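You operate a simulated robot arm through the tools that you are given. There is no shell and no other tool.

You run a simulated two-armed robot. Do the job below in one go: nothing can be reset, and whatever is moved stays where it is left.

JOB
Brush the lint off the blue hat, then clean the brush in its dock.
Fine: two presses of the orange key strip it; the hat goes in the red tray. What is to be rubbed or washed off counts as gone when no trace of it is left.

The check looks at the end state, three seconds after you hand in, the way a careful person would. Anything else that was tipped, shoved, dropped, spilled or broken makes it a failure.

ROBOT AND FRAMES
Two 7-joint arms with two-finger parallel grippers on one trunk that stands fixed in place. Base frame: the origin is at the foot of the trunk, x ahead of it, y to its left, z up. Lengths are in m, angles in degrees, forces in N, time in s.
The left shoulder is at [0.057, 0.182, 1.164], the right one opposite. With the tool pointing down near the work surface each hand reaches from about 0.28 to 0.74 m from the base axis, measured 20 degrees to its own side. Payload 3.91 kg a hand.
The TCP of each hand is the grasp point between the finger pads, 0.03 m short of the fingertips. In the tool frame z runs along the fingers and y along their closing line. The gripper opens to 0.11 m. The fingers are 0.02 m wide and 0.01 m thick; the gripper's body (0.048 by 0.112 m) begins 0.055 m behind the TCP.
Orientation is that of the tool frame in the base frame, as [roll, pitch, yaw] about the fixed x, y, z axes, in that order (R = Rz(yaw) Ry(pitch) Rx(roll)). With the fingers straight down and closing along the base's y, the tool's x points along the base's -x, its y along +y and its z along -z.

CONTROLS
- The arms move only by the tool step_arm. It takes "left_motion", "right_motion" or both (then of equal length, played together; a hand with none holds still); each is text: rows parted by semicolons, each of 7 numbers parted by spaces: the turn, a rotation vector about the tool's x, y, z in degrees, then the shift along the tool's x, y, z in m, then the closure in counts, from 0 (fully open) to 255 (shut). In form: ax ay az dx dy dz jaw; .... A call has 1 to 20 rows; each row shifts and turns the commanded pose from where the row before left it, along the tool's axes as they then stand. Each row takes 0.2 s and may step no farther than 0.05 m and 8.6 degrees from the row before; otherwise, or with a gripper value out of range, the whole call is refused. A pose out of reach is approached as far as the arm can. The call stops where the force on the tool passes 40 N (or 10 N more than at its start, if that is more) or the arm is blocked; 0.2 s more then pass. Each finger travels about 0.072 m/s and halts on what it meets, pressing with about 38 N; the grip force reading is that of the motor and also rises with nothing between the fingers. The clock runs only during rows and for 0.2 s after the last one: add rows that do not move to give the fingers time. It gives the time, the measured TCP pose, the force on the tool (base axes), the opening and the grip force at its end, in the units of the frame above (readings bear some noise), with the torque about the TCP (base axes, N m) and any sound that the robot's microphone picked up.
- Cameras (640 x 400 px; columns grow to the right, rows downward): "scene" is now at [0.1761, 0.0469, 1.3584]; the picture's right is [0.52, -0.85, 0.00], its down [-0.46, -0.28, -0.84] and it looks along [0.72, 0.44, -0.54] (base axes); focal length 259 px, centre (320, 200). "left" rides on the left gripper at [0.072, -0.017, -0.103] in its tool frame; the picture's right is [0.23, 0.97, 0.00], its down [-0.76, 0.18, -0.62] and it looks along [-0.61, 0.14, 0.78] (tool axes); focal length 222 px, centre (320, 200). "right" rides on the right gripper at [0.073, 0.017, -0.103] in its tool frame; the picture's right is [-0.23, 0.97, 0.00], its down [-0.76, -0.18, -0.62] and it looks along [-0.61, -0.14, 0.78] (tool axes); focal length 222 px, centre (320, 200). There is no depth. A picture from a camera that has moved, and an enlarged one, comes with that camera's place and axes in the base frame and with its lens.
- snapshot(camera): a new picture of that camera. No time passes.
- move_column(by): slides the trunk up (or, below 0, down) by that many m; the arms and the scene camera ride with it, the base frame stays. It gives what a move gives, with no picture.
- head_to(pan, tilt): turns the head with the scene camera to pan (to the left, within 80 degrees either way) and tilt (down, from -29 to 69), counted from straight ahead of the robot. It gives what a move gives.
- enlarge(camera, box): a new picture of the part [left, top, right, bottom] of that camera's present view, enlarged. No time passes.
- hand_in(): hands the job in; it is judged then, once.

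Places have to be worked out from the pictures, the camera data and where the tool is seen. Open the grippers and draw the arms clear of the work before you hand the job in, unless the task says otherwise.

The tools are called after "Request:" by a JSON object that holds its "fn" and its "kwargs". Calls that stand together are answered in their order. step_arm: Moves the arms, as the interface text tells. Its arguments: {"type":"object","properties":{"left_motion":{"type":"string"},"right_motion":{"type":"string"}},"required":[]} The other tools are called the same way: move_column (by) slides the trunk up or down; head_to (pan, tilt) turns the head that bears the scene camera; snapshot (camera) takes a picture; enlarge (camera, box) takes an enlarged picture of a part of a camera's view; hand_in () hands the job in.

At the start:

```text
clock: 0.0
left_tool_pos: [0.2858, 0.3249, 1.2094]
left_orientation: [179.9, 0.0, -179.9]
left_force: [-0.1, 0.7, -0.4]
left_torque: [0.01, 0.01, 0.0]
left_gripper_width: 0.1101
left_finger_force: 0.0
right_tool_pos: [0.4289, 0.0497, 1.1635]
right_orientation: [180.0, 0.0, -179.9]
right_force: [-0.6, -0.1, -0.7]
right_torque: [-0.02, 0.02, 0.01]
right_gripper_width: 0.1099
right_finger_force: 0.0
trunk travel left (down, up): [-0.425, 0.089]
head pan, tilt: [31.3, 32.9]
```

scene: 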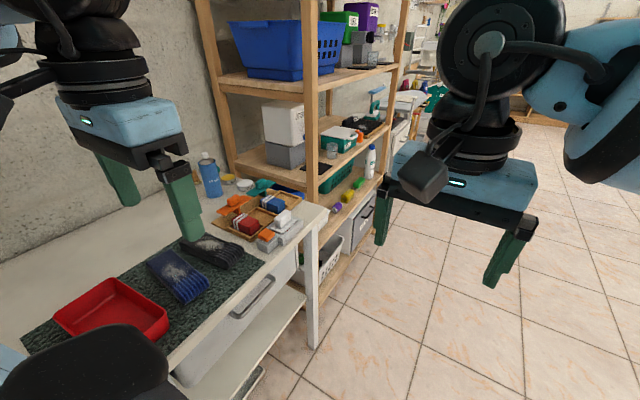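
right: 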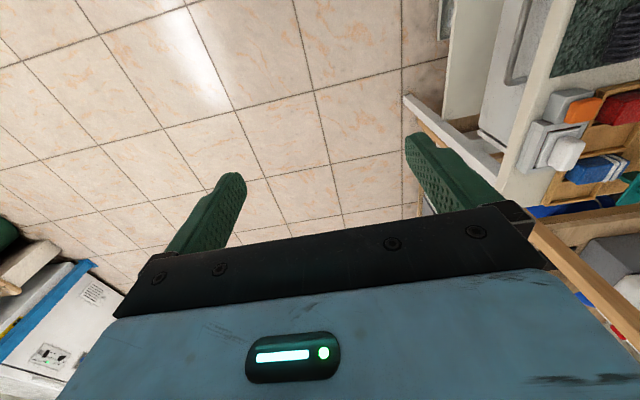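
left: 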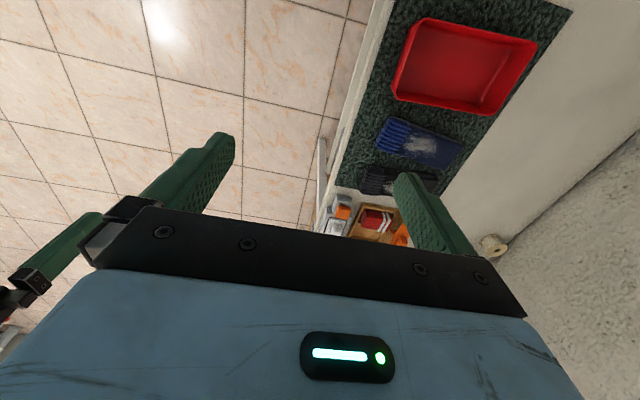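

The pictures show a bench to the robot's left with a red tray, a blue hat with lint, a dark one next to it, and coloured tools farther out. I will enlarge the work area to identify everything.

Request:
{"fn": "enlarge", "kwargs": {"camera": "scene", "box": [180, 140, 340, 260]}}

Request:
{"fn": "enlarge", "kwargs": {"camera": "scene", "box": [20, 220, 280, 382]}}

Request:
{"fn": "enlarge", "kwargs": {"camera": "left", "box": [300, 0, 560, 260]}}

Request:
{"fn": "enlarge", "kwargs": {"camera": "right", "box": [480, 40, 640, 240]}}

```text
3.33 times, centred on (260, 200) of scene
camera zoom: at [0.1761, 0.0469, 1.3584], right [0.52, -0.85, 0.0], down [-0.46, -0.28, -0.84], along [0.72, 0.44, -0.54], focal length 863 px, centre (520, 200)
```

zoom: 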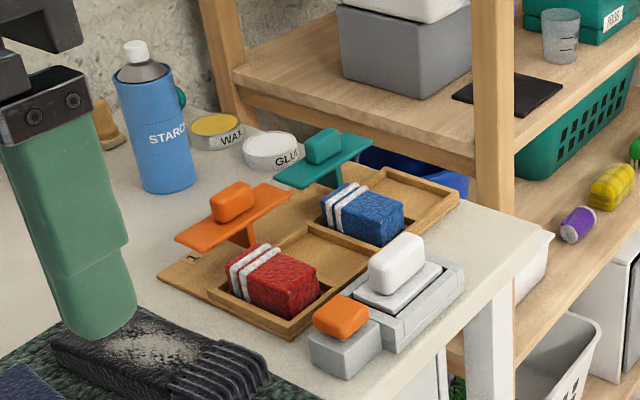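

```text
2.46 times, centred on (150, 301) of scene
camera zoom: at [0.1761, 0.0469, 1.3584], right [0.52, -0.85, 0.0], down [-0.46, -0.28, -0.84], along [0.72, 0.44, -0.54], focal length 637 px, centre (738, -49)
```

zoom: 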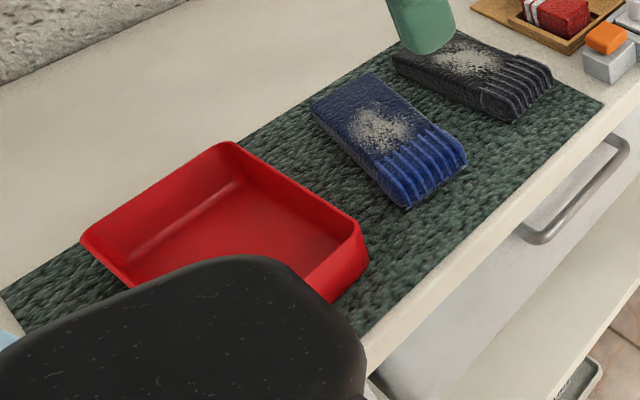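

```text
1.54 times, centred on (430, 130) of left
camera zoom: at [0.2129, 0.3074, 1.3126], right [-0.23, 0.97, 0.0], down [0.76, 0.18, 0.62], along [0.61, 0.14, -0.78], focal length 342 px, centre (151, 308)
```

zoom: 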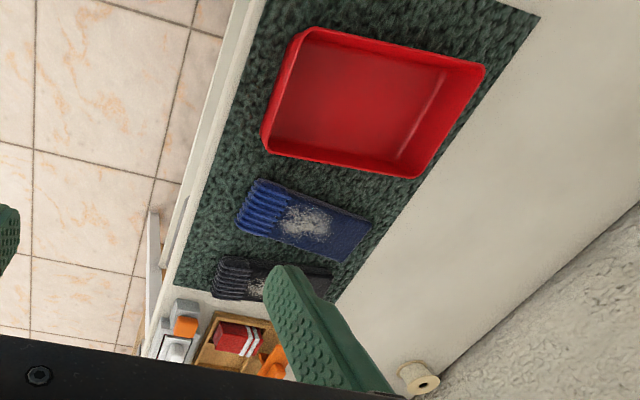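

```text
2.00 times, centred on (560, 140) of right
camera zoom: at [0.3575, 0.0667, 1.2661], right [0.23, 0.97, 0.0], down [0.76, -0.18, 0.62], along [0.61, -0.14, -0.78], focal length 444 px, centre (-160, 320)
```

zoom: 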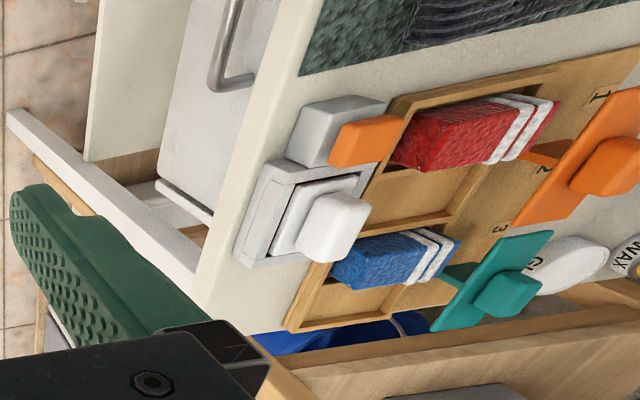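

The job pieces appear to be a white-knobbed brush in a grey dock beside an orange key (~[0.63, 0.45, 0.91]), the blue hat (~[0.36, 0.57, 0.86]) and the red tray. I will turn the head to get an unobstructed view of the bench.

Request:
{"fn": "head_to", "kwargs": {"pan": 50, "tilt": 45}}

Request:
{"fn": "snapshot", "kwargs": {"camera": "scene"}}

```text
clock: 0.8
left_tool_pos: [0.2852, 0.3244, 1.2097]
left_orientation: [-179.9, 0.0, -180.0]
left_force: [-0.3, 1.2, 0.5]
left_torque: [0.0, -0.01, 0.03]
left_gripper_width: 0.1101
left_finger_force: 0.0
right_tool_pos: [0.4288, 0.0492, 1.1631]
right_orientation: [180.0, -0.1, -179.9]
right_force: [-0.5, 0.8, -0.2]
right_torque: [-0.04, 0.0, 0.01]
right_gripper_width: 0.1098
right_finger_force: 0.0
trunk travel left (down, up): [-0.425, 0.089]
head pan, tilt: [50.0, 45.0]
```

```text
taken
camera scene: at [0.1522, 0.0628, 1.3404], right [0.77, -0.64, 0.0], down [-0.45, -0.54, -0.71], along [0.45, 0.54, -0.71], focal length 259 px, centre (320, 200)
```

scene: 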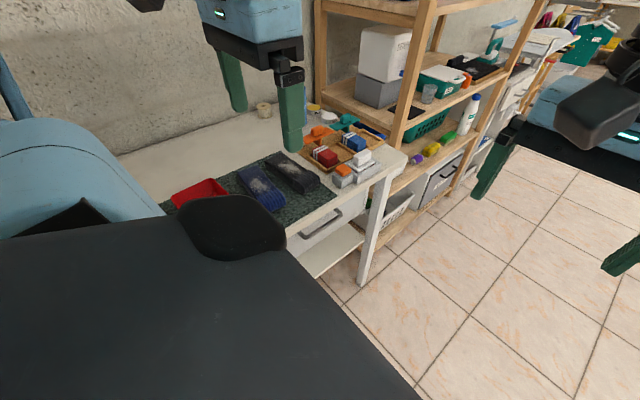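

The arm's link blocks part of this view, but the bench is still visible. I enlarge the hats and dock region.

Request:
{"fn": "enlarge", "kwargs": {"camera": "scene", "box": [290, 100, 418, 200]}}

Request:
{"fn": "enlarge", "kwargs": {"camera": "scene", "box": [150, 130, 342, 250]}}

```text
4.00 times, centred on (354, 150) of scene
camera zoom: at [0.1522, 0.0628, 1.3404], right [0.77, -0.64, 0.0], down [-0.45, -0.54, -0.71], along [0.45, 0.54, -0.71], focal length 1035 px, centre (184, 400)
```

zoom: 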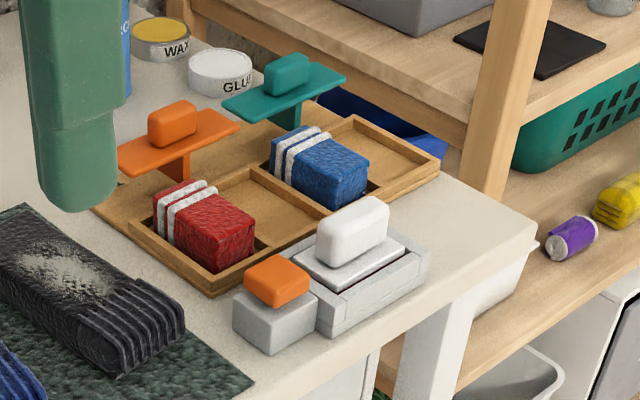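

```text
3.33 times, centred on (246, 190) of scene
camera zoom: at [0.1522, 0.0628, 1.3404], right [0.77, -0.64, 0.0], down [-0.45, -0.54, -0.71], along [0.45, 0.54, -0.71], focal length 863 px, centre (567, 233)
```

zoom: 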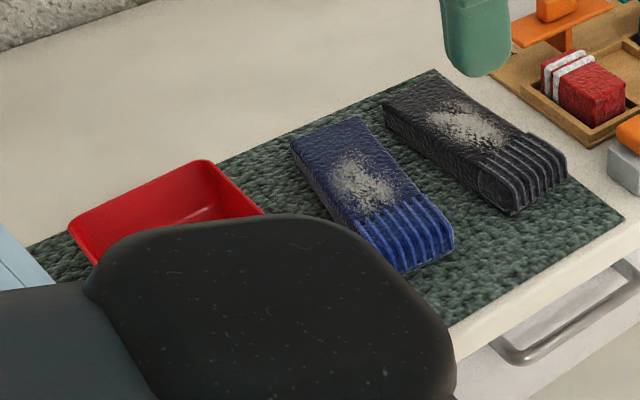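

Now I have a clear picture: white brush seated in a grey dock, orange key on the grey box on its near side. I move the left hand to hover over the dock for a closer view with its camera.

Request:
{"fn": "step_arm", "kwargs": {"left_motion": "0 0 0 -0.032 0.0137 0.0229 0; 0 0 0 -0.032 0.0137 0.0229 0; 0 0 0 -0.032 0.0137 0.0229 0; 0 0 0 -0.032 0.0137 0.0229 0; 0 0 0 -0.032 0.0137 0.0229 0; 0 0 0 -0.032 0.0137 0.0229 0; 0 0 0 -0.032 0.0137 0.0229 0; 0 0 0 0 0 0 0"}}

Request:
{"fn": "snapshot", "kwargs": {"camera": "left"}}

Request:
{"fn": "snapshot", "kwargs": {"camera": "scene"}}

```text
clock: 2.6
left_tool_pos: [0.5083, 0.4207, 1.0486]
left_orientation: [-180.0, 0.0, 179.9]
left_force: [0.5, 0.4, 0.3]
left_torque: [-0.02, 0.01, 0.02]
left_gripper_width: 0.1101
left_finger_force: 0.0
right_tool_pos: [0.429, 0.0492, 1.1641]
right_orientation: [-180.0, 0.2, -179.9]
right_force: [0.2, -0.1, 0.4]
right_torque: [0.01, -0.01, 0.03]
right_gripper_width: 0.1102
right_finger_force: 0.0
trunk travel left (down, up): [-0.425, 0.089]
head pan, tilt: [50.0, 45.0]
```

```text
taken
camera left: at [0.4355, 0.4039, 1.1523], right [-0.23, 0.97, 0.0], down [0.76, 0.18, 0.62], along [0.61, 0.14, -0.78], focal length 222 px, centre (320, 200)
```

left: 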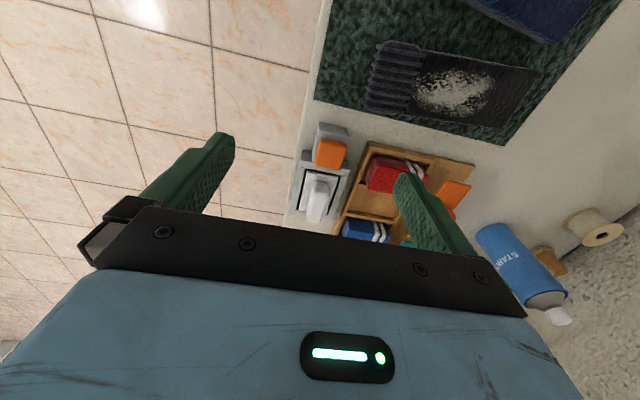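

```text
taken
camera scene: at [0.1514, 0.0627, 1.3405], right [0.77, -0.64, 0.0], down [-0.45, -0.54, -0.71], along [0.45, 0.54, -0.71], focal length 259 px, centre (320, 200)
```

scene: 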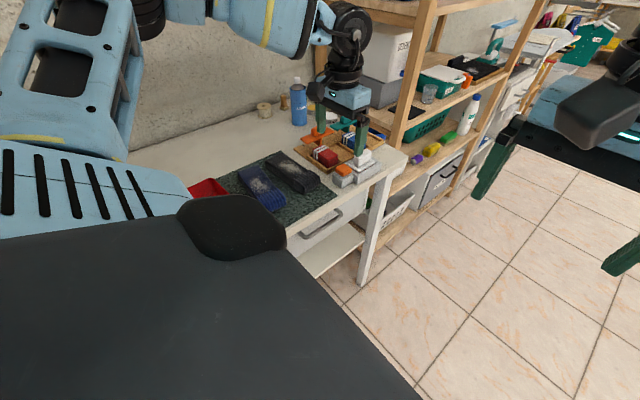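

The dock, key and brush are now visible between the fingers. I enlarge for measuring.

Request:
{"fn": "enlarge", "kwargs": {"camera": "left", "box": [270, 110, 430, 210]}}

Request:
{"fn": "enlarge", "kwargs": {"camera": "left", "box": [340, 130, 500, 230]}}

Request:
{"fn": "enlarge", "kwargs": {"camera": "scene", "box": [300, 120, 412, 190]}}

Request:
{"fn": "enlarge", "kwargs": {"camera": "right", "box": [500, 60, 640, 240]}}

```text
4.00 times, centred on (350, 160) of left
camera zoom: at [0.4355, 0.4039, 1.1523], right [-0.23, 0.97, 0.0], down [0.76, 0.18, 0.62], along [0.61, 0.14, -0.78], focal length 888 px, centre (200, 360)
```

zoom: 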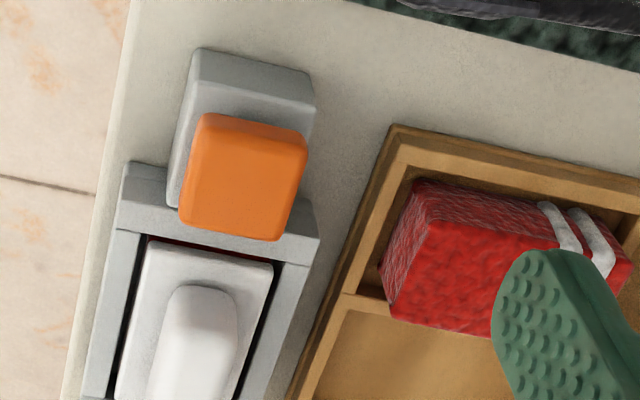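

```text
4.00 times, centred on (420, 180) of left
camera zoom: at [0.4355, 0.4039, 1.1523], right [-0.23, 0.97, 0.0], down [0.76, 0.18, 0.62], along [0.61, 0.14, -0.78], focal length 888 px, centre (-80, 280)
```

zoom: 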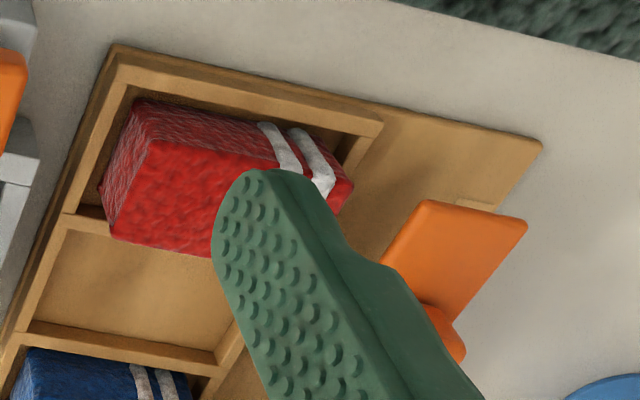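

```text
5.71 times, centred on (356, 155) of scene
camera zoom: at [0.1514, 0.0627, 1.3405], right [0.77, -0.64, 0.0], down [-0.45, -0.54, -0.71], along [0.45, 0.54, -0.71], focal length 1479 px, centre (114, 457)
```

zoom: 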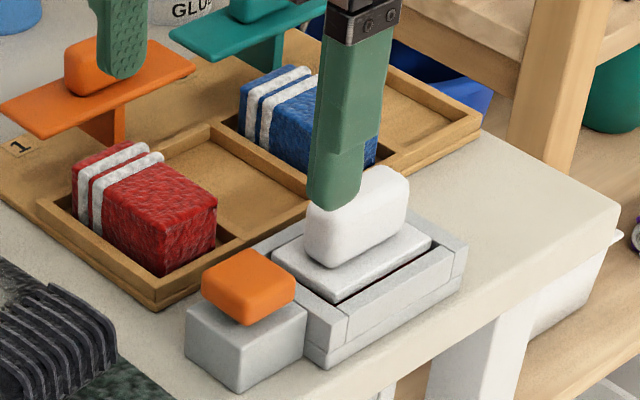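

```text
2.22 times, centred on (570, 150) of right
camera zoom: at [0.3568, 0.0665, 1.2664], right [0.23, 0.97, 0.0], down [0.76, -0.18, 0.62], along [0.61, -0.14, -0.78], focal length 494 px, centre (-236, 311)
```

zoom: 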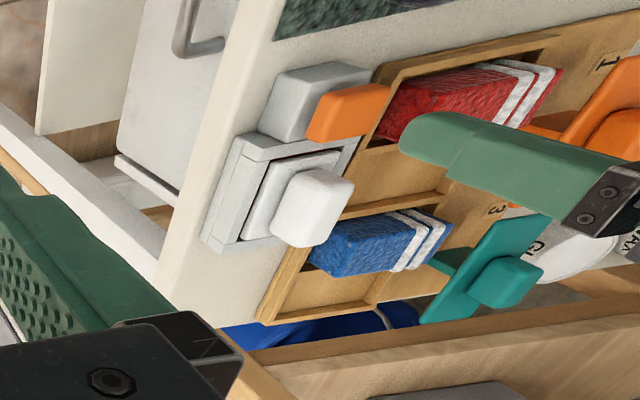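

Triangulating, the orange key's top is near [0.557, 0.446, 0.905] and the brush handle's top near [0.641, 0.458, 0.907], dock axis yawed ~7°. I move above the handle, then turn the tool about 7°, and look again.

Request:
{"fn": "step_arm", "kwargs": {"left_motion": "0 0 0 -0.0333 0.0093 0.0145 0; 0 0 0 -0.0333 0.0093 0.0145 0; 0 0 0 -0.0333 0.0093 0.0145 0; 0 0 0 -0.0333 0.0093 0.0145 0; 0 0 -7 0 0 0 0; 0 0 0 0 0 0 0"}}

Request:
{"fn": "snapshot", "kwargs": {"camera": "left"}}

Request:
{"fn": "enlarge", "kwargs": {"camera": "scene", "box": [300, 120, 412, 190]}}

Request:
{"fn": "enlarge", "kwargs": {"camera": "right", "box": [500, 60, 640, 240]}}

```text
clock: 4.0
left_tool_pos: [0.6171, 0.4523, 1.0027]
left_orientation: [-180.0, 0.0, -172.9]
left_force: [0.2, -0.1, 0.3]
left_torque: [-0.03, 0.02, -0.02]
left_gripper_width: 0.1098
left_finger_force: 0.1
left hand out of reach, approached as far as the arm can: row 4
right_tool_pos: [0.43, 0.0492, 1.1626]
right_orientation: [-179.9, 0.0, -179.9]
right_force: [-0.2, 0.0, 0.1]
right_torque: [-0.01, 0.0, 0.02]
right_gripper_width: 0.11
right_finger_force: 0.1
trunk travel left (down, up): [-0.425, 0.089]
head pan, tilt: [50.0, 45.0]
```

```text
taken
camera left: at [0.5462, 0.4253, 1.1049], right [-0.35, 0.94, 0.0], down [0.73, 0.27, 0.62], along [0.58, 0.22, -0.78], focal length 222 px, centre (320, 200)
```

left: 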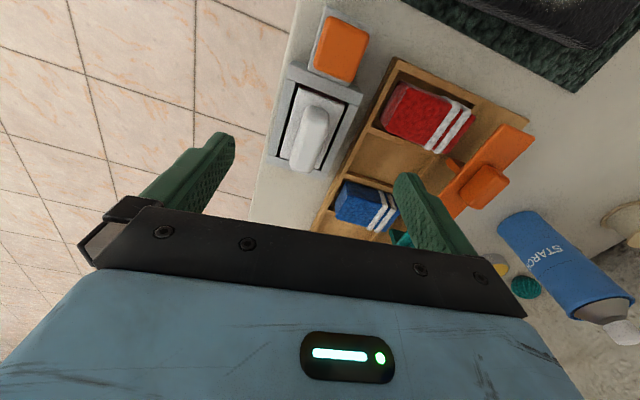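

```text
5.71 times, centred on (356, 155) of scene
camera zoom: at [0.1523, 0.0631, 1.3403], right [0.77, -0.64, 0.0], down [-0.45, -0.54, -0.71], along [0.45, 0.54, -0.71], focal length 1479 px, centre (114, 457)
```

zoom: 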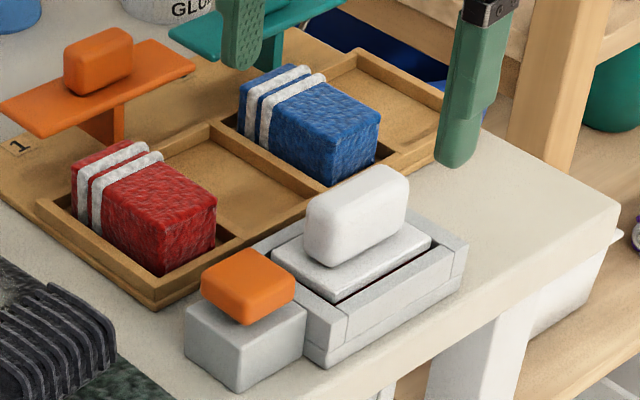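

```text
2.22 times, centred on (570, 150) of right
camera zoom: at [0.3577, 0.0669, 1.266], right [0.23, 0.97, 0.0], down [0.76, -0.18, 0.62], along [0.61, -0.14, -0.78], focal length 494 px, centre (-236, 311)
```

zoom: 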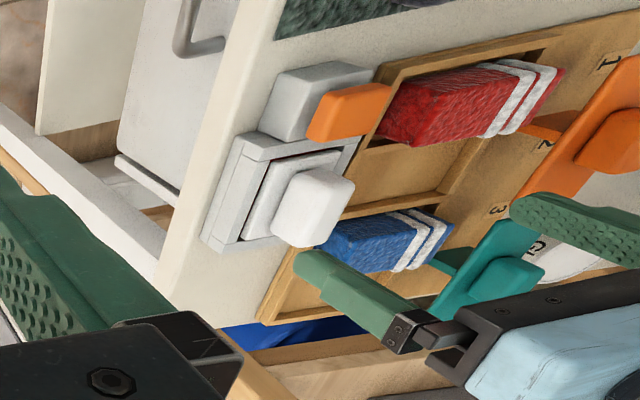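

The arm reached its limit near x=0.617 at this height, so I will need trunk adjustment or a tilted approach. I enlarge the hand view to measure the handle precisely.

Request:
{"fn": "enlarge", "kwargs": {"camera": "left", "box": [250, 5, 410, 185]}}

```text
2.22 times, centred on (330, 95) of left
camera zoom: at [0.5462, 0.4253, 1.1049], right [-0.35, 0.94, 0.0], down [0.73, 0.27, 0.62], along [0.58, 0.22, -0.78], focal length 494 px, centre (298, 433)
```

zoom: 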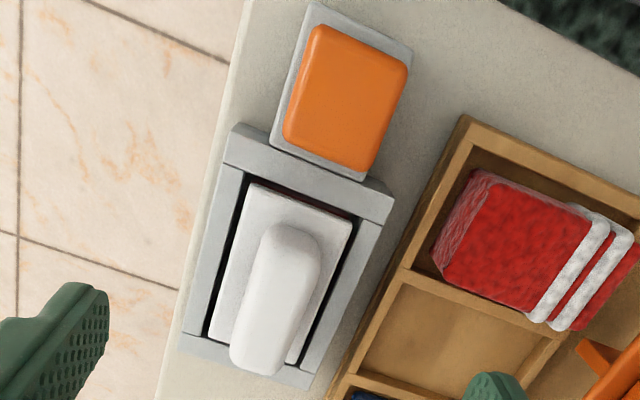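

Better triangulation gives the handle top at about [0.628, 0.447, 0.921], about 22 mm wide and running along base x (yaw ≈ 0), brush plate top at z≈0.889. I turn the yaw back and lower a little, checking how reach behaves.

Request:
{"fn": "step_arm", "kwargs": {"left_motion": "0 0 7 0 0 0 0; 0 0 0 0 0 0.03 0; 0 0 0 0 0 0 0"}}

```text
clock: 4.8
left_tool_pos: [0.6171, 0.4495, 0.9721]
left_orientation: [-179.9, 0.0, 179.9]
left_force: [0.0, 0.1, 0.0]
left_torque: [0.05, -0.04, -0.03]
left_gripper_width: 0.1098
left_finger_force: 0.1
right_tool_pos: [0.4285, 0.0494, 1.1635]
right_orientation: [179.9, 0.1, -179.9]
right_force: [-0.4, -0.1, 0.2]
right_torque: [-0.02, 0.03, 0.01]
right_gripper_width: 0.11
right_finger_force: 0.1
trunk travel left (down, up): [-0.425, 0.089]
head pan, tilt: [50.0, 45.0]
```

The hand tracks from where it actually was. I shift 11 mm forward and slightly right to line up over the handle centre.

Request:
{"fn": "step_arm", "kwargs": {"left_motion": "0 0 0 -0.0055 -0.0012 0.005 0; 0 0 0 -0.0055 -0.0013 0.005 0; 0 0 0 0 0 0 0"}}

Request:
{"fn": "snapshot", "kwargs": {"camera": "left"}}

Request:
{"fn": "enlarge", "kwargs": {"camera": "scene", "box": [300, 120, 412, 190]}}

```text
clock: 5.6
left_tool_pos: [0.6268, 0.4473, 0.9624]
left_orientation: [179.9, 0.0, -179.8]
left_force: [-0.4, 0.1, 1.0]
left_torque: [0.0, 0.0, 0.0]
left_gripper_width: 0.1102
left_finger_force: 0.0
right_tool_pos: [0.4286, 0.0495, 1.1637]
right_orientation: [180.0, 0.1, -179.9]
right_force: [0.6, 0.5, 0.1]
right_torque: [-0.03, 0.0, 0.02]
right_gripper_width: 0.1099
right_finger_force: 0.2
trunk travel left (down, up): [-0.425, 0.089]
head pan, tilt: [50.0, 45.0]
```

```text
taken
camera left: at [0.555, 0.4308, 1.0647], right [-0.23, 0.97, 0.0], down [0.76, 0.18, 0.62], along [0.61, 0.14, -0.78], focal length 222 px, centre (320, 200)
```

left: 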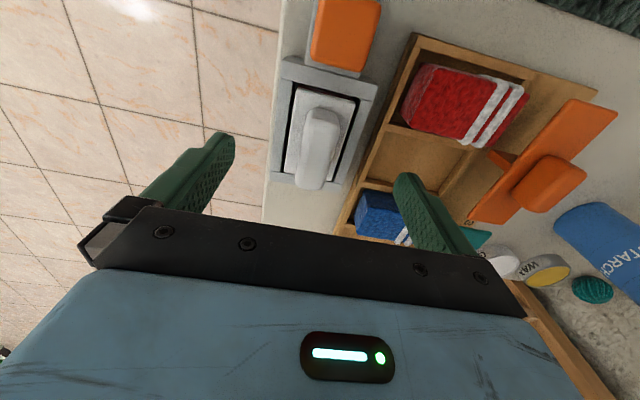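

```text
5.71 times, centred on (356, 155) of scene
camera zoom: at [0.1519, 0.0626, 1.3404], right [0.77, -0.64, 0.0], down [-0.45, -0.54, -0.71], along [0.45, 0.54, -0.71], focal length 1479 px, centre (114, 457)
```

zoom: 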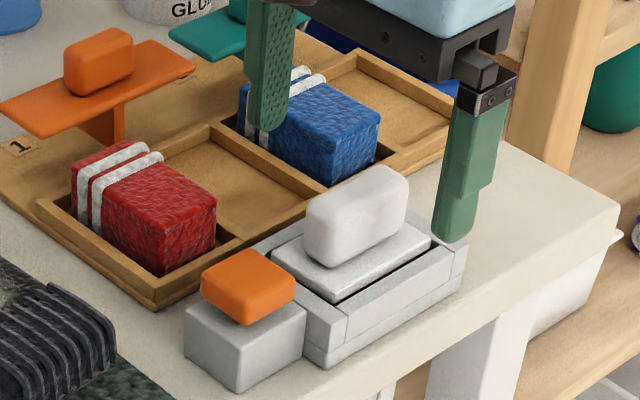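

The hand is above the handle. I partly close the fingers (to ~0.055 m) at this height to avoid the bundles and trays on descent and check the alignment.

Request:
{"fn": "step_arm", "kwargs": {"left_motion": "0 0 0 0 0 0 130; 0 0 0 0 0 0 130; 0 0 0 0 0 0 130; 0 0 0 0 0 0 130"}}

Request:
{"fn": "enlarge", "kwargs": {"camera": "left", "box": [240, 90, 400, 190]}}

Request:
{"fn": "enlarge", "kwargs": {"camera": "scene", "box": [330, 130, 394, 170]}}

```text
clock: 6.6
left_tool_pos: [0.6268, 0.4475, 0.9617]
left_orientation: [180.0, 0.0, 180.0]
left_force: [-0.2, 0.1, 0.7]
left_torque: [-0.02, 0.01, -0.02]
left_gripper_width: 0.0538
left_finger_force: 0.1
right_tool_pos: [0.4294, 0.0494, 1.1624]
right_orientation: [180.0, 0.0, -179.9]
right_force: [-0.1, -0.4, 0.9]
right_torque: [0.01, -0.01, 0.02]
right_gripper_width: 0.1098
right_finger_force: 0.0
trunk travel left (down, up): [-0.425, 0.089]
head pan, tilt: [50.0, 45.0]
```

```text
4.00 times, centred on (320, 140) of left
camera zoom: at [0.5552, 0.4309, 1.0646], right [-0.23, 0.97, 0.0], down [0.76, 0.18, 0.62], along [0.61, 0.14, -0.78], focal length 888 px, centre (320, 440)
```

zoom: 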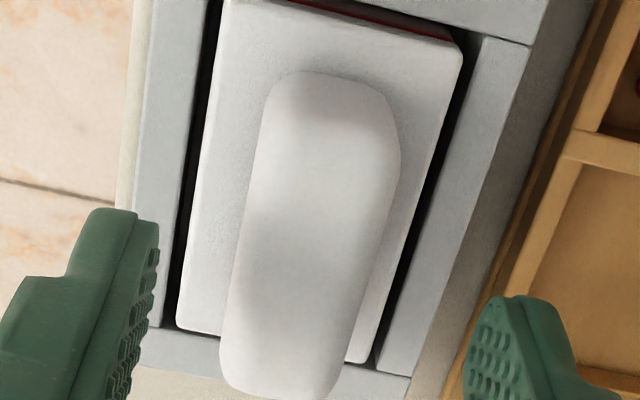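

```text
10.00 times, centred on (362, 150) of scene
camera zoom: at [0.1521, 0.0628, 1.3403], right [0.77, -0.64, 0.0], down [-0.45, -0.54, -0.71], along [0.45, 0.54, -0.71], focal length 2588 px, centre (-100, 700)
```

zoom: 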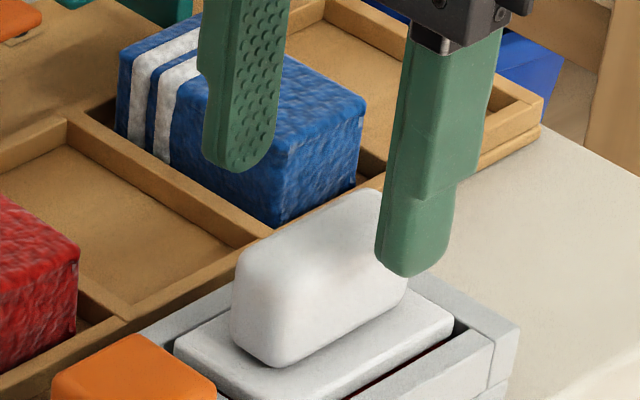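

Handle centre computes to ≈[0.626, 0.446], width ~24 mm, yaw within ~1°, so alignment is good to about 1.5 mm. I correct y and descend 33 mm, so the tips sit just above the brush plate.

Request:
{"fn": "step_arm", "kwargs": {"left_motion": "0 0 0 0 -0.0015 0.008 130; 0 0 0 0 0 0.008 130; 0 0 0 0 0 0.008 130; 0 0 0 0 0 0.008 130; 0 0 0 0 0 0 130"}}

Request:
{"fn": "enlarge", "kwargs": {"camera": "scene", "box": [330, 130, 394, 170]}}

Request:
{"fn": "enlarge", "kwargs": {"camera": "left", "box": [240, 90, 400, 190]}}

```text
clock: 7.8
left_tool_pos: [0.6279, 0.4458, 0.9301]
left_orientation: [179.9, 0.0, -180.0]
left_force: [-0.2, -0.7, 0.2]
left_torque: [-0.02, 0.0, 0.02]
left_gripper_width: 0.0539
left_finger_force: 0.1
right_tool_pos: [0.4281, 0.0485, 1.1625]
right_orientation: [-180.0, -0.1, -179.8]
right_force: [-0.4, -0.8, -0.4]
right_torque: [-0.02, 0.0, 0.0]
right_gripper_width: 0.11
right_finger_force: 0.0
trunk travel left (down, up): [-0.425, 0.089]
head pan, tilt: [50.0, 45.0]
```

```text
10.00 times, centred on (362, 150) of scene
camera zoom: at [0.1521, 0.0629, 1.3404], right [0.77, -0.64, 0.0], down [-0.45, -0.54, -0.71], along [0.45, 0.54, -0.71], focal length 2588 px, centre (-100, 700)
```

zoom: 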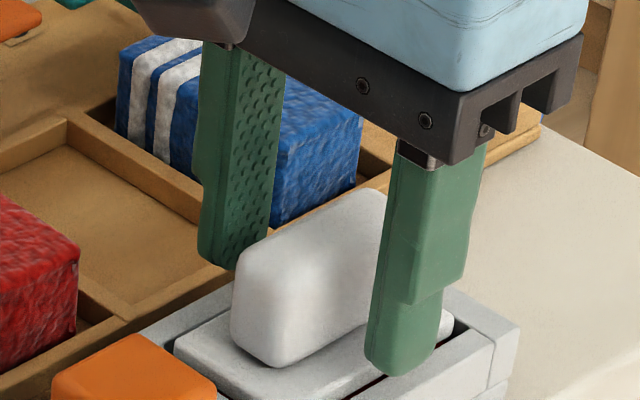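

```text
4.00 times, centred on (320, 140) of left
camera zoom: at [0.555, 0.429, 1.0325], right [-0.23, 0.97, 0.0], down [0.76, 0.18, 0.62], along [0.61, 0.14, -0.78], focal length 888 px, centre (320, 440)
```

zoom: 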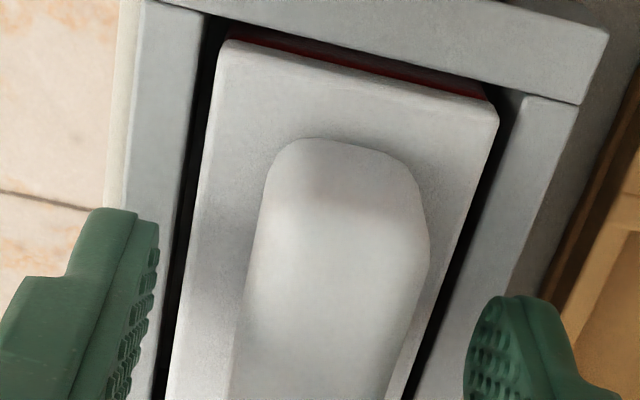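

Fingers straddle the handle with tips a little above the plate. I lower 4 mm more and close on the handle.

Request:
{"fn": "step_arm", "kwargs": {"left_motion": "0 0 0 0 0 0.004 130; 0 0 0 0 0 0 255; 0 0 0 0 0 0 255; 0 0 0 0 0 0 255; 0 0 0 0 0 0 255"}}

Request:
{"fn": "enlarge", "kwargs": {"camera": "scene", "box": [330, 130, 394, 170]}}

```text
clock: 9.0
left_tool_pos: [0.6262, 0.4459, 0.9268]
left_orientation: [-180.0, -0.1, -179.9]
left_force: [-0.7, 0.8, -0.4]
left_torque: [-0.04, 0.02, -0.02]
left_gripper_width: 0.0233
left_finger_force: 37.5
right_tool_pos: [0.4288, 0.0483, 1.163]
right_orientation: [179.9, 0.1, -180.0]
right_force: [-0.3, 0.2, 0.2]
right_torque: [0.0, 0.0, 0.02]
right_gripper_width: 0.1099
right_finger_force: 0.0
trunk travel left (down, up): [-0.425, 0.089]
head pan, tilt: [50.0, 45.0]
```

```text
10.00 times, centred on (362, 150) of scene
camera zoom: at [0.1521, 0.0628, 1.3403], right [0.77, -0.64, 0.0], down [-0.45, -0.54, -0.71], along [0.45, 0.54, -0.71], focal length 2588 px, centre (-100, 700)
```

zoom: 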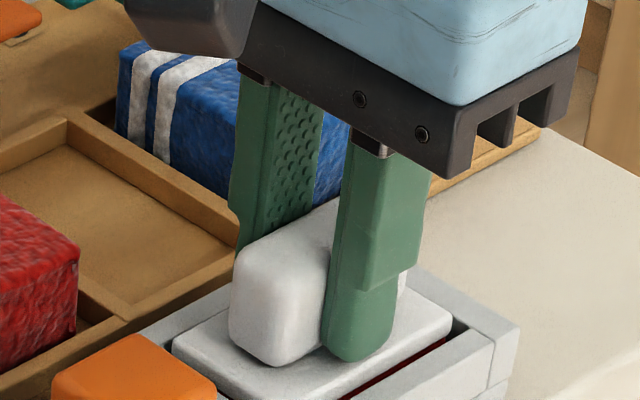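

The grip is firm at 23 mm width; docked grip pose is TCP [0.626, 0.446, 0.927]. I lift straight up 80 mm.

Request:
{"fn": "step_arm", "kwargs": {"left_motion": "0 0 0 0 0 -0.01 255; 0 0 0 0 0 -0.01 255; 0 0 0 0 0 -0.02 255; 0 0 0 0 0 -0.02 255; 0 0 0 0 0 -0.02 255; 0 0 0 0 0 0 255"}}

Request:
{"fn": "enlarge", "kwargs": {"camera": "scene", "box": [310, 100, 406, 180]}}

Request:
{"fn": "snapshot", "kwargs": {"camera": "left"}}

```text
clock: 10.4
left_tool_pos: [0.6272, 0.4453, 1.0058]
left_orientation: [180.0, 0.0, -179.9]
left_force: [0.5, -0.3, -1.1]
left_torque: [0.0, 0.02, 0.01]
left_gripper_width: 0.0239
left_finger_force: 38.6
right_tool_pos: [0.4294, 0.0497, 1.1626]
right_orientation: [-180.0, -0.1, -179.9]
right_force: [-0.5, -0.6, 0.4]
right_torque: [0.0, 0.02, 0.01]
right_gripper_width: 0.1099
right_finger_force: 0.0
trunk travel left (down, up): [-0.425, 0.089]
head pan, tilt: [50.0, 45.0]
```

```text
5.00 times, centred on (358, 140) of scene
camera zoom: at [0.1524, 0.063, 1.3403], right [0.77, -0.64, 0.0], down [-0.45, -0.54, -0.71], along [0.45, 0.54, -0.71], focal length 1294 px, centre (130, 500)
```

zoom: 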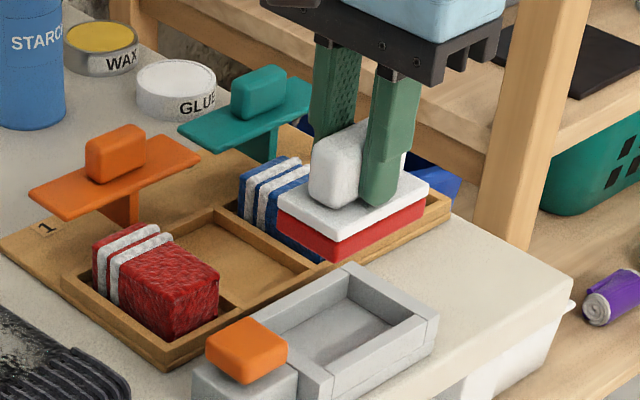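

```text
taken
camera left: at [0.5552, 0.4293, 1.109], right [-0.23, 0.97, 0.0], down [0.76, 0.18, 0.62], along [0.61, 0.14, -0.78], focal length 222 px, centre (320, 200)
```

left: 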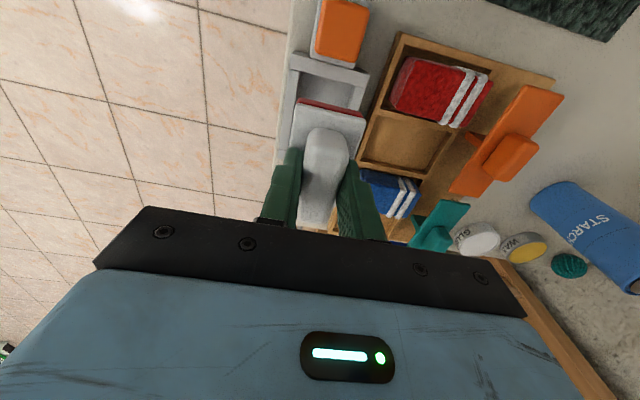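

The brush is free, showing a red pad under the white plate and an empty dock. I carry it back and over toward the hat at z≈1.1 to view the hat from the hand camera.

Request:
{"fn": "step_arm", "kwargs": {"left_motion": "0 0 0 0 0 -0.03 255; 0 0 0 0.0357 0.0095 -0.0065 255; 0 0 0 0.0357 0.0095 -0.0065 255; 0 0 0 0.0357 0.0095 -0.0065 255; 0 0 0 0.0357 0.0095 -0.0065 255; 0 0 0 0.0357 0.0095 -0.0065 255; 0 0 0 0.0357 0.0095 -0.0065 255; 0 0 0 0.0357 0.0095 -0.0065 255; 0 0 0 0.0357 0.0095 -0.0065 255; 0 0 0 0.0357 0.0095 -0.0065 255; 0 0 0 0.0357 0.0095 -0.0065 255; 0 0 0 0 0 0 255"}}

Request:
{"fn": "snapshot", "kwargs": {"camera": "left"}}

Request:
{"fn": "snapshot", "kwargs": {"camera": "scene"}}

```text
clock: 13.0
left_tool_pos: [0.2709, 0.5404, 1.1015]
left_orientation: [180.0, 0.0, 179.9]
left_force: [1.0, -0.3, -1.1]
left_torque: [0.04, -0.01, 0.0]
left_gripper_width: 0.0234
left_finger_force: 38.6
right_tool_pos: [0.4297, 0.0481, 1.1638]
right_orientation: [180.0, 0.0, -179.9]
right_force: [1.0, 0.0, -0.1]
right_torque: [0.01, 0.02, 0.0]
right_gripper_width: 0.1101
right_finger_force: 0.1
trunk travel left (down, up): [-0.425, 0.089]
head pan, tilt: [50.0, 45.0]
```

```text
taken
camera left: at [0.1981, 0.5232, 1.2045], right [-0.23, 0.97, 0.0], down [0.76, 0.18, 0.62], along [0.61, 0.14, -0.78], focal length 222 px, centre (320, 200)
```

left: 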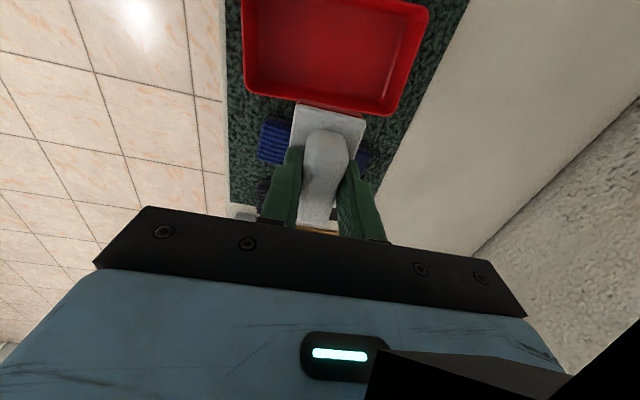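

```text
taken
camera scene: at [0.1527, 0.062, 1.3403], right [0.77, -0.64, 0.0], down [-0.45, -0.54, -0.71], along [0.45, 0.54, -0.71], focal length 259 px, centre (320, 200)
```

scene: 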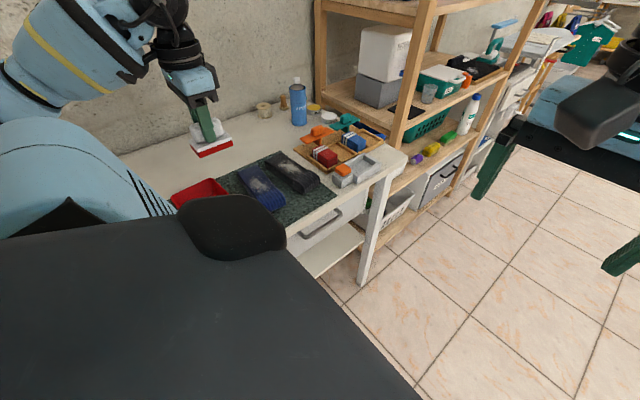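

The brush hides the hat from here. I shift the hand 12 cm toward the robot's right so the hat appears beside the brush.

Request:
{"fn": "step_arm", "kwargs": {"left_motion": "0 0 0 0 -0.04 0 255; 0 0 0 0 -0.04 0 255; 0 0 0 0 -0.04 0 255; 0 0 0 0 0 0 255"}}

Request:
{"fn": "snapshot", "kwargs": {"camera": "left"}}

Request:
{"fn": "enlarge", "kwargs": {"camera": "scene", "box": [160, 130, 340, 230]}}

```text
clock: 14.0
left_tool_pos: [0.2695, 0.4207, 1.1008]
left_orientation: [180.0, 0.0, -179.8]
left_force: [0.3, 0.1, -0.4]
left_torque: [0.0, -0.03, 0.02]
left_gripper_width: 0.0235
left_finger_force: 37.7
right_tool_pos: [0.4287, 0.0482, 1.1637]
right_orientation: [-180.0, 0.0, -180.0]
right_force: [0.3, 0.9, -0.1]
right_torque: [-0.02, -0.01, -0.02]
right_gripper_width: 0.1101
right_finger_force: 0.1
trunk travel left (down, up): [-0.425, 0.089]
head pan, tilt: [50.0, 45.0]
```

```text
taken
camera left: at [0.1975, 0.4043, 1.203], right [-0.23, 0.97, 0.0], down [0.76, 0.18, 0.62], along [0.61, 0.14, -0.78], focal length 222 px, centre (320, 200)
```

left: 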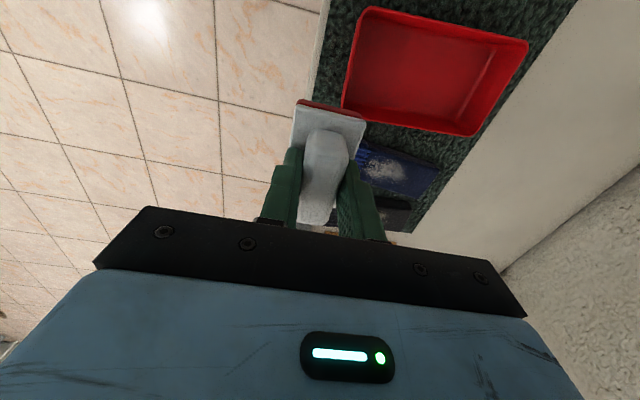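

```text
3.56 times, centred on (250, 180) of scene
camera zoom: at [0.152, 0.0634, 1.3403], right [0.77, -0.64, 0.0], down [-0.45, -0.54, -0.71], along [0.45, 0.54, -0.71], focal length 920 px, centre (569, 271)
```

zoom: 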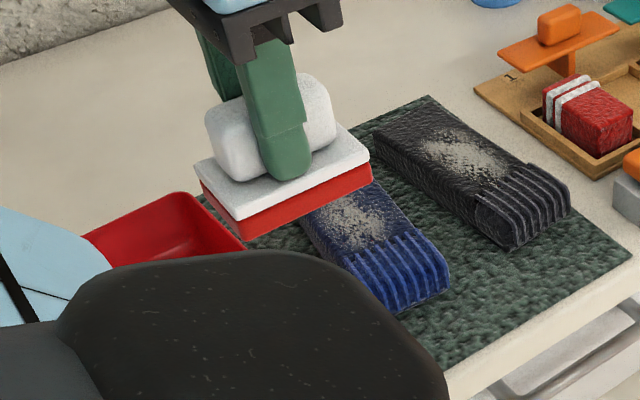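

The hat is partially visible; a further 5 cm shift should reveal it fully in the hand camera.

Request:
{"fn": "step_arm", "kwargs": {"left_motion": "0 0 0 0.01 -0.03 0 255; 0 0 0 0.01 -0.03 0 255; 0 0 0 0 0 0 255"}}

Request:
{"fn": "enlarge", "kwargs": {"camera": "left", "box": [330, 0, 570, 240]}}

Request:
{"fn": "enlarge", "kwargs": {"camera": "scene", "box": [160, 130, 340, 230]}}

```text
clock: 14.8
left_tool_pos: [0.2514, 0.3618, 1.1011]
left_orientation: [-179.9, 0.0, -180.0]
left_force: [-0.3, -0.1, -0.6]
left_torque: [0.0, 0.06, 0.02]
left_gripper_width: 0.0232
left_finger_force: 38.0
right_tool_pos: [0.429, 0.0483, 1.1636]
right_orientation: [180.0, 0.0, -180.0]
right_force: [-0.2, 0.5, 0.2]
right_torque: [0.01, -0.01, -0.02]
right_gripper_width: 0.11
right_finger_force: 0.0
trunk travel left (down, up): [-0.425, 0.089]
head pan, tilt: [50.0, 45.0]
```

```text
1.67 times, centred on (450, 120) of left
camera zoom: at [0.1784, 0.3446, 1.2037], right [-0.23, 0.97, 0.0], down [0.76, 0.18, 0.62], along [0.61, 0.14, -0.78], focal length 370 px, centre (103, 333)
```

zoom: 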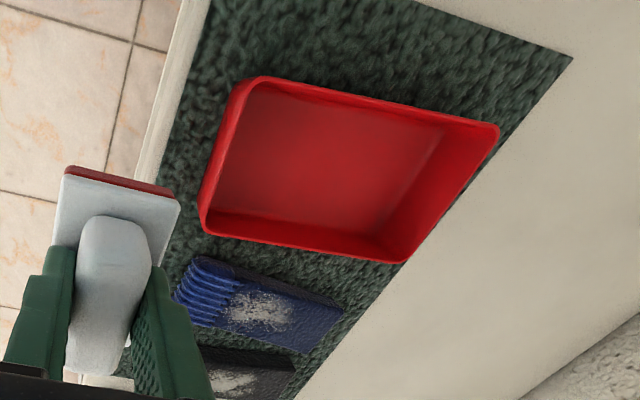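

```text
3.56 times, centred on (250, 180) of scene
camera zoom: at [0.1522, 0.0632, 1.3403], right [0.77, -0.64, 0.0], down [-0.45, -0.54, -0.71], along [0.45, 0.54, -0.71], focal length 920 px, centre (569, 271)
```

zoom: 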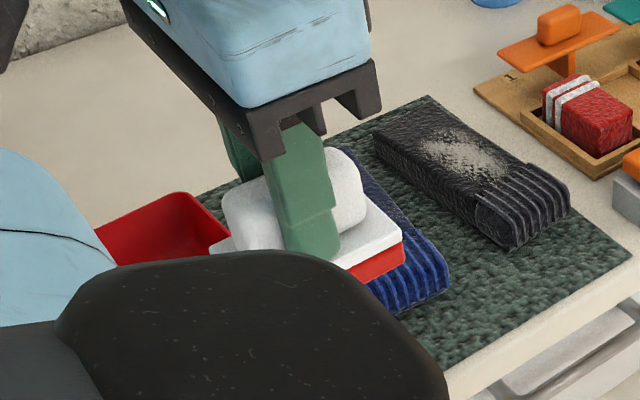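

With hat-top z≈0.888 all four views agree: lint centre ≈[0.357, 0.552], lint spanning y≈0.517–0.593, hat spanning x≈0.335–0.39, y≈0.465–0.64. I move the brush above the lint centre at z=1.02.

Request:
{"fn": "step_arm", "kwargs": {"left_motion": "0 0 0 -0.0178 0.0317 0.0133 255; 0 0 0 -0.0178 0.0317 0.0133 255; 0 0 0 -0.0178 0.0317 0.0133 255; 0 0 0 -0.0178 0.0317 0.0133 255; 0 0 0 -0.0178 0.0317 0.0133 255; 0 0 0 -0.0178 0.0317 0.0133 255; 0 0 0 0 0 0 255"}}

Request:
{"fn": "enlarge", "kwargs": {"camera": "scene", "box": [180, 110, 340, 230]}}

Request:
{"fn": "snapshot", "kwargs": {"camera": "left"}}

```text
clock: 16.4
left_tool_pos: [0.3587, 0.5511, 1.0219]
left_orientation: [180.0, 0.1, 179.9]
left_force: [-0.6, 0.6, -1.1]
left_torque: [0.0, -0.01, 0.02]
left_gripper_width: 0.0231
left_finger_force: 37.9
right_tool_pos: [0.4289, 0.0494, 1.1618]
right_orientation: [179.9, 0.2, -179.9]
right_force: [-1.1, 0.6, -0.4]
right_torque: [-0.02, -0.01, 0.0]
right_gripper_width: 0.11
right_finger_force: 0.1
trunk travel left (down, up): [-0.425, 0.089]
head pan, tilt: [50.0, 45.0]
```

```text
3.33 times, centred on (260, 170) of scene
camera zoom: at [0.1519, 0.0626, 1.3404], right [0.77, -0.64, 0.0], down [-0.45, -0.54, -0.71], along [0.45, 0.54, -0.71], focal length 863 px, centre (520, 300)
```

zoom: 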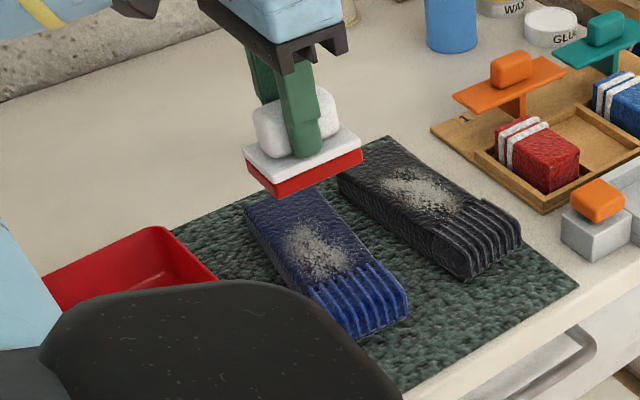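

```text
taken
camera left: at [0.2856, 0.5344, 1.1248], right [-0.23, 0.97, 0.0], down [0.76, 0.18, 0.62], along [0.61, 0.14, -0.78], focal length 222 px, centre (320, 200)
```

left: 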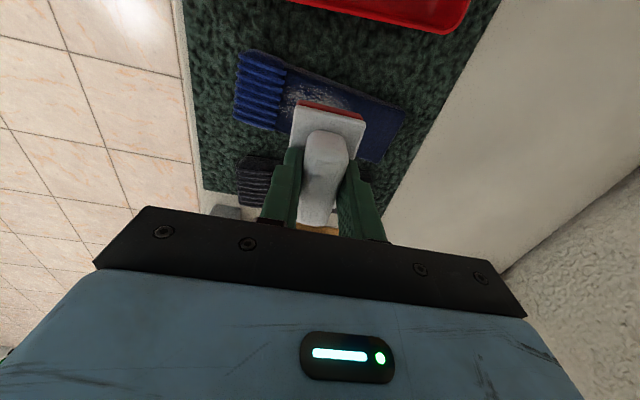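

The brush hovers over the lint. I descend to about z=0.965 and check before making contact.

Request:
{"fn": "step_arm", "kwargs": {"left_motion": "0 0 0 0 0 0.02 255; 0 0 0 0 0 0.02 255; 0 0 0 0 0 0.015 255; 0 0 0 0 0 0 255"}}

Request:
{"fn": "enlarge", "kwargs": {"camera": "scene", "box": [200, 140, 312, 220]}}

```text
clock: 17.4
left_tool_pos: [0.3582, 0.5505, 0.966]
left_orientation: [-179.9, 0.1, 180.0]
left_force: [0.4, 0.1, -0.4]
left_torque: [-0.01, 0.0, -0.04]
left_gripper_width: 0.0234
left_finger_force: 37.8
right_tool_pos: [0.429, 0.0495, 1.1635]
right_orientation: [179.9, 0.0, -179.9]
right_force: [0.7, 0.3, -1.0]
right_torque: [-0.01, -0.01, -0.01]
right_gripper_width: 0.11
right_finger_force: 0.0
trunk travel left (down, up): [-0.425, 0.089]
head pan, tilt: [50.0, 45.0]
```

```text
5.00 times, centred on (256, 180) of scene
camera zoom: at [0.1522, 0.0628, 1.3404], right [0.77, -0.64, 0.0], down [-0.45, -0.54, -0.71], along [0.45, 0.54, -0.71], focal length 1294 px, centre (640, 300)
```

zoom: 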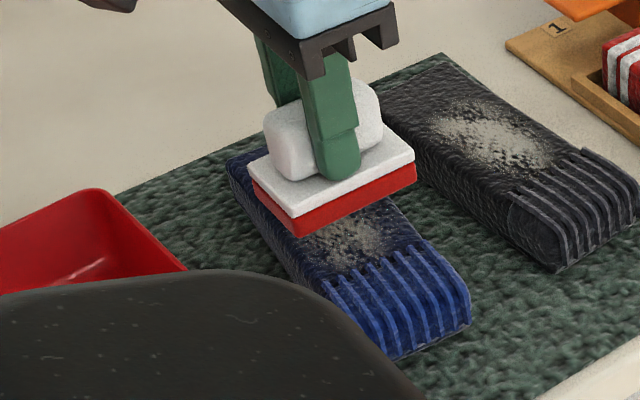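

Still clear of the hat. I go down in small steps, reading the force.

Request:
{"fn": "step_arm", "kwargs": {"left_motion": "0 0 0 0 0 0.003 255; 0 0 0 0 0 0.003 255; 0 0 0 0 0 0.003 255; 0 0 0 0 0 0 255"}}

Request:
{"fn": "enlarge", "kwargs": {"camera": "scene", "box": [200, 140, 312, 220]}}

```text
clock: 18.4
left_tool_pos: [0.3573, 0.552, 0.9575]
left_orientation: [-180.0, 0.0, 179.9]
left_force: [0.0, 0.1, -2.2]
left_torque: [0.01, 0.0, 0.01]
left_gripper_width: 0.0234
left_finger_force: 37.7
right_tool_pos: [0.428, 0.0497, 1.163]
right_orientation: [180.0, -0.1, -179.9]
right_force: [0.9, -0.3, -0.3]
right_torque: [0.0, 0.02, -0.02]
right_gripper_width: 0.1097
right_finger_force: 0.0
trunk travel left (down, up): [-0.425, 0.089]
head pan, tilt: [50.0, 45.0]
```

```text
5.00 times, centred on (256, 180) of scene
camera zoom: at [0.1522, 0.0629, 1.3403], right [0.77, -0.64, 0.0], down [-0.45, -0.54, -0.71], along [0.45, 0.54, -0.71], focal length 1294 px, centre (640, 300)
```

zoom: 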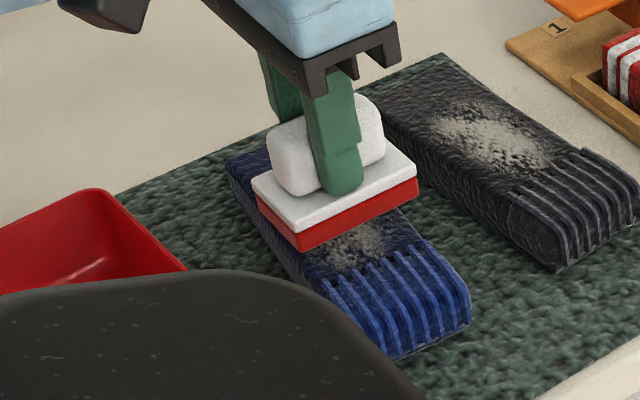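

No contact yet (force within noise). I continue downward in 3 mm steps.

Request:
{"fn": "step_arm", "kwargs": {"left_motion": "0 0 0 0 0 0.003 255; 0 0 0 0 0 0.003 255; 0 0 0 0 0 0 255"}}

Request:
{"fn": "enlarge", "kwargs": {"camera": "scene", "box": [200, 140, 312, 220]}}

```text
clock: 19.2
left_tool_pos: [0.3571, 0.5515, 0.9509]
left_orientation: [-180.0, 0.0, 180.0]
left_force: [-0.4, -1.3, -0.6]
left_torque: [0.02, -0.02, 0.0]
left_gripper_width: 0.023
left_finger_force: 37.9
right_tool_pos: [0.429, 0.0495, 1.163]
right_orientation: [180.0, -0.1, -180.0]
right_force: [1.1, -0.5, -0.3]
right_torque: [0.01, 0.0, 0.01]
right_gripper_width: 0.11
right_finger_force: 0.0
trunk travel left (down, up): [-0.425, 0.089]
head pan, tilt: [50.0, 45.0]
```

```text
5.00 times, centred on (256, 180) of scene
camera zoom: at [0.1522, 0.0629, 1.3403], right [0.77, -0.64, 0.0], down [-0.45, -0.54, -0.71], along [0.45, 0.54, -0.71], focal length 1294 px, centre (640, 300)
```

zoom: 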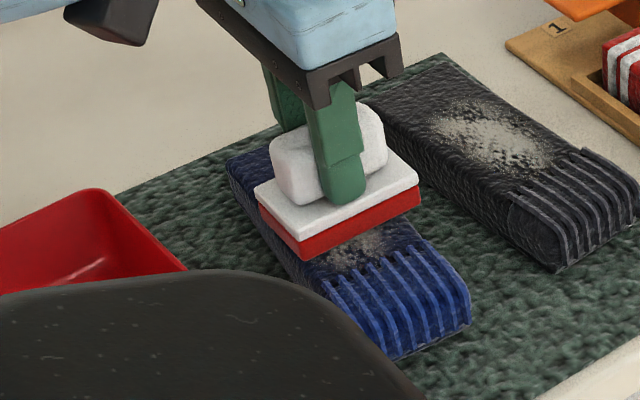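

Still free. I keep descending with 3 mm steps.

Request:
{"fn": "step_arm", "kwargs": {"left_motion": "0 0 0 0.002 0 0.003 255; 0 0 0 0.002 0 0.003 255; 0 0 0 0 0 0 255"}}

Request:
{"fn": "enlarge", "kwargs": {"camera": "scene", "box": [200, 140, 312, 220]}}

```text
clock: 20.0
left_tool_pos: [0.3544, 0.5516, 0.9462]
left_orientation: [179.9, 0.1, 179.9]
left_force: [3.2, 0.4, 6.9]
left_torque: [-0.02, 0.05, -0.02]
left_gripper_width: 0.0235
left_finger_force: 37.9
right_tool_pos: [0.4281, 0.0491, 1.1631]
right_orientation: [-180.0, 0.1, -179.9]
right_force: [-0.1, 0.1, -0.3]
right_torque: [0.01, -0.01, 0.03]
right_gripper_width: 0.1099
right_finger_force: 0.0
trunk travel left (down, up): [-0.425, 0.089]
head pan, tilt: [50.0, 45.0]
```

```text
5.00 times, centred on (256, 180) of scene
camera zoom: at [0.1521, 0.0625, 1.3405], right [0.77, -0.64, 0.0], down [-0.45, -0.54, -0.71], along [0.45, 0.54, -0.71], focal length 1294 px, centre (640, 300)
```

zoom: 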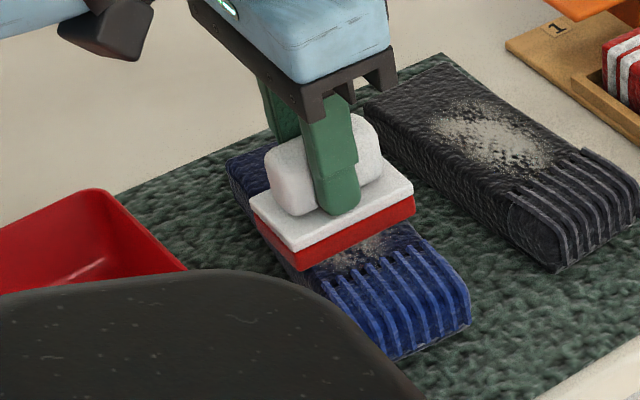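

Contact made at TCP z≈0.946 with ~7 N and the hat hasn't moved. I stroke toward the crown 40 mm and back.

Request:
{"fn": "step_arm", "kwargs": {"left_motion": "0 0 0 0 0.01 0 255; 0 0 0 0 0.01 0 255; 0 0 0 0 0.01 0 255; 0 0 0 0 0.01 0 255; 0 0 0 0 -0.01 0 255; 0 0 0 0 -0.01 0 255; 0 0 0 0 -0.01 0 255; 0 0 0 0 -0.01 0 255"}}

Request:
{"fn": "enlarge", "kwargs": {"camera": "scene", "box": [200, 140, 312, 220]}}

```text
clock: 21.8
left_tool_pos: [0.3542, 0.5318, 0.9454]
left_orientation: [179.9, 0.0, -179.9]
left_force: [-0.3, 4.9, 13.1]
left_torque: [0.13, 0.27, -0.03]
left_gripper_width: 0.0234
left_finger_force: 37.8
left hand out of reach, approached as far as the arm can: row 3, 4
right_tool_pos: [0.4281, 0.049, 1.164]
right_orientation: [-180.0, 0.2, -179.8]
right_force: [0.3, 0.3, -0.3]
right_torque: [-0.02, 0.03, 0.01]
right_gripper_width: 0.11
right_finger_force: 0.0
trunk travel left (down, up): [-0.425, 0.089]
head pan, tilt: [50.0, 45.0]
```

```text
5.00 times, centred on (256, 180) of scene
camera zoom: at [0.1515, 0.0625, 1.3405], right [0.77, -0.64, 0.0], down [-0.45, -0.54, -0.71], along [0.45, 0.54, -0.71], focal length 1294 px, centre (640, 300)
```

zoom: 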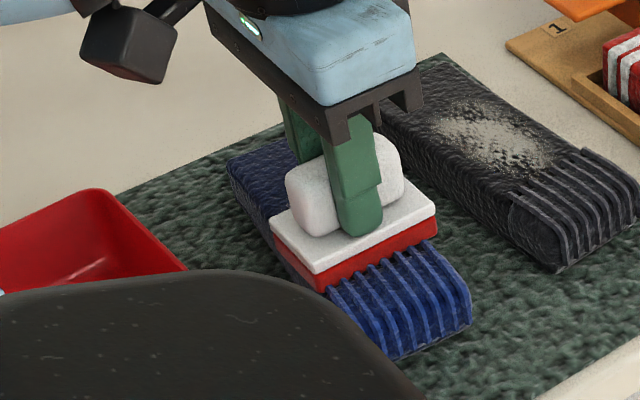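

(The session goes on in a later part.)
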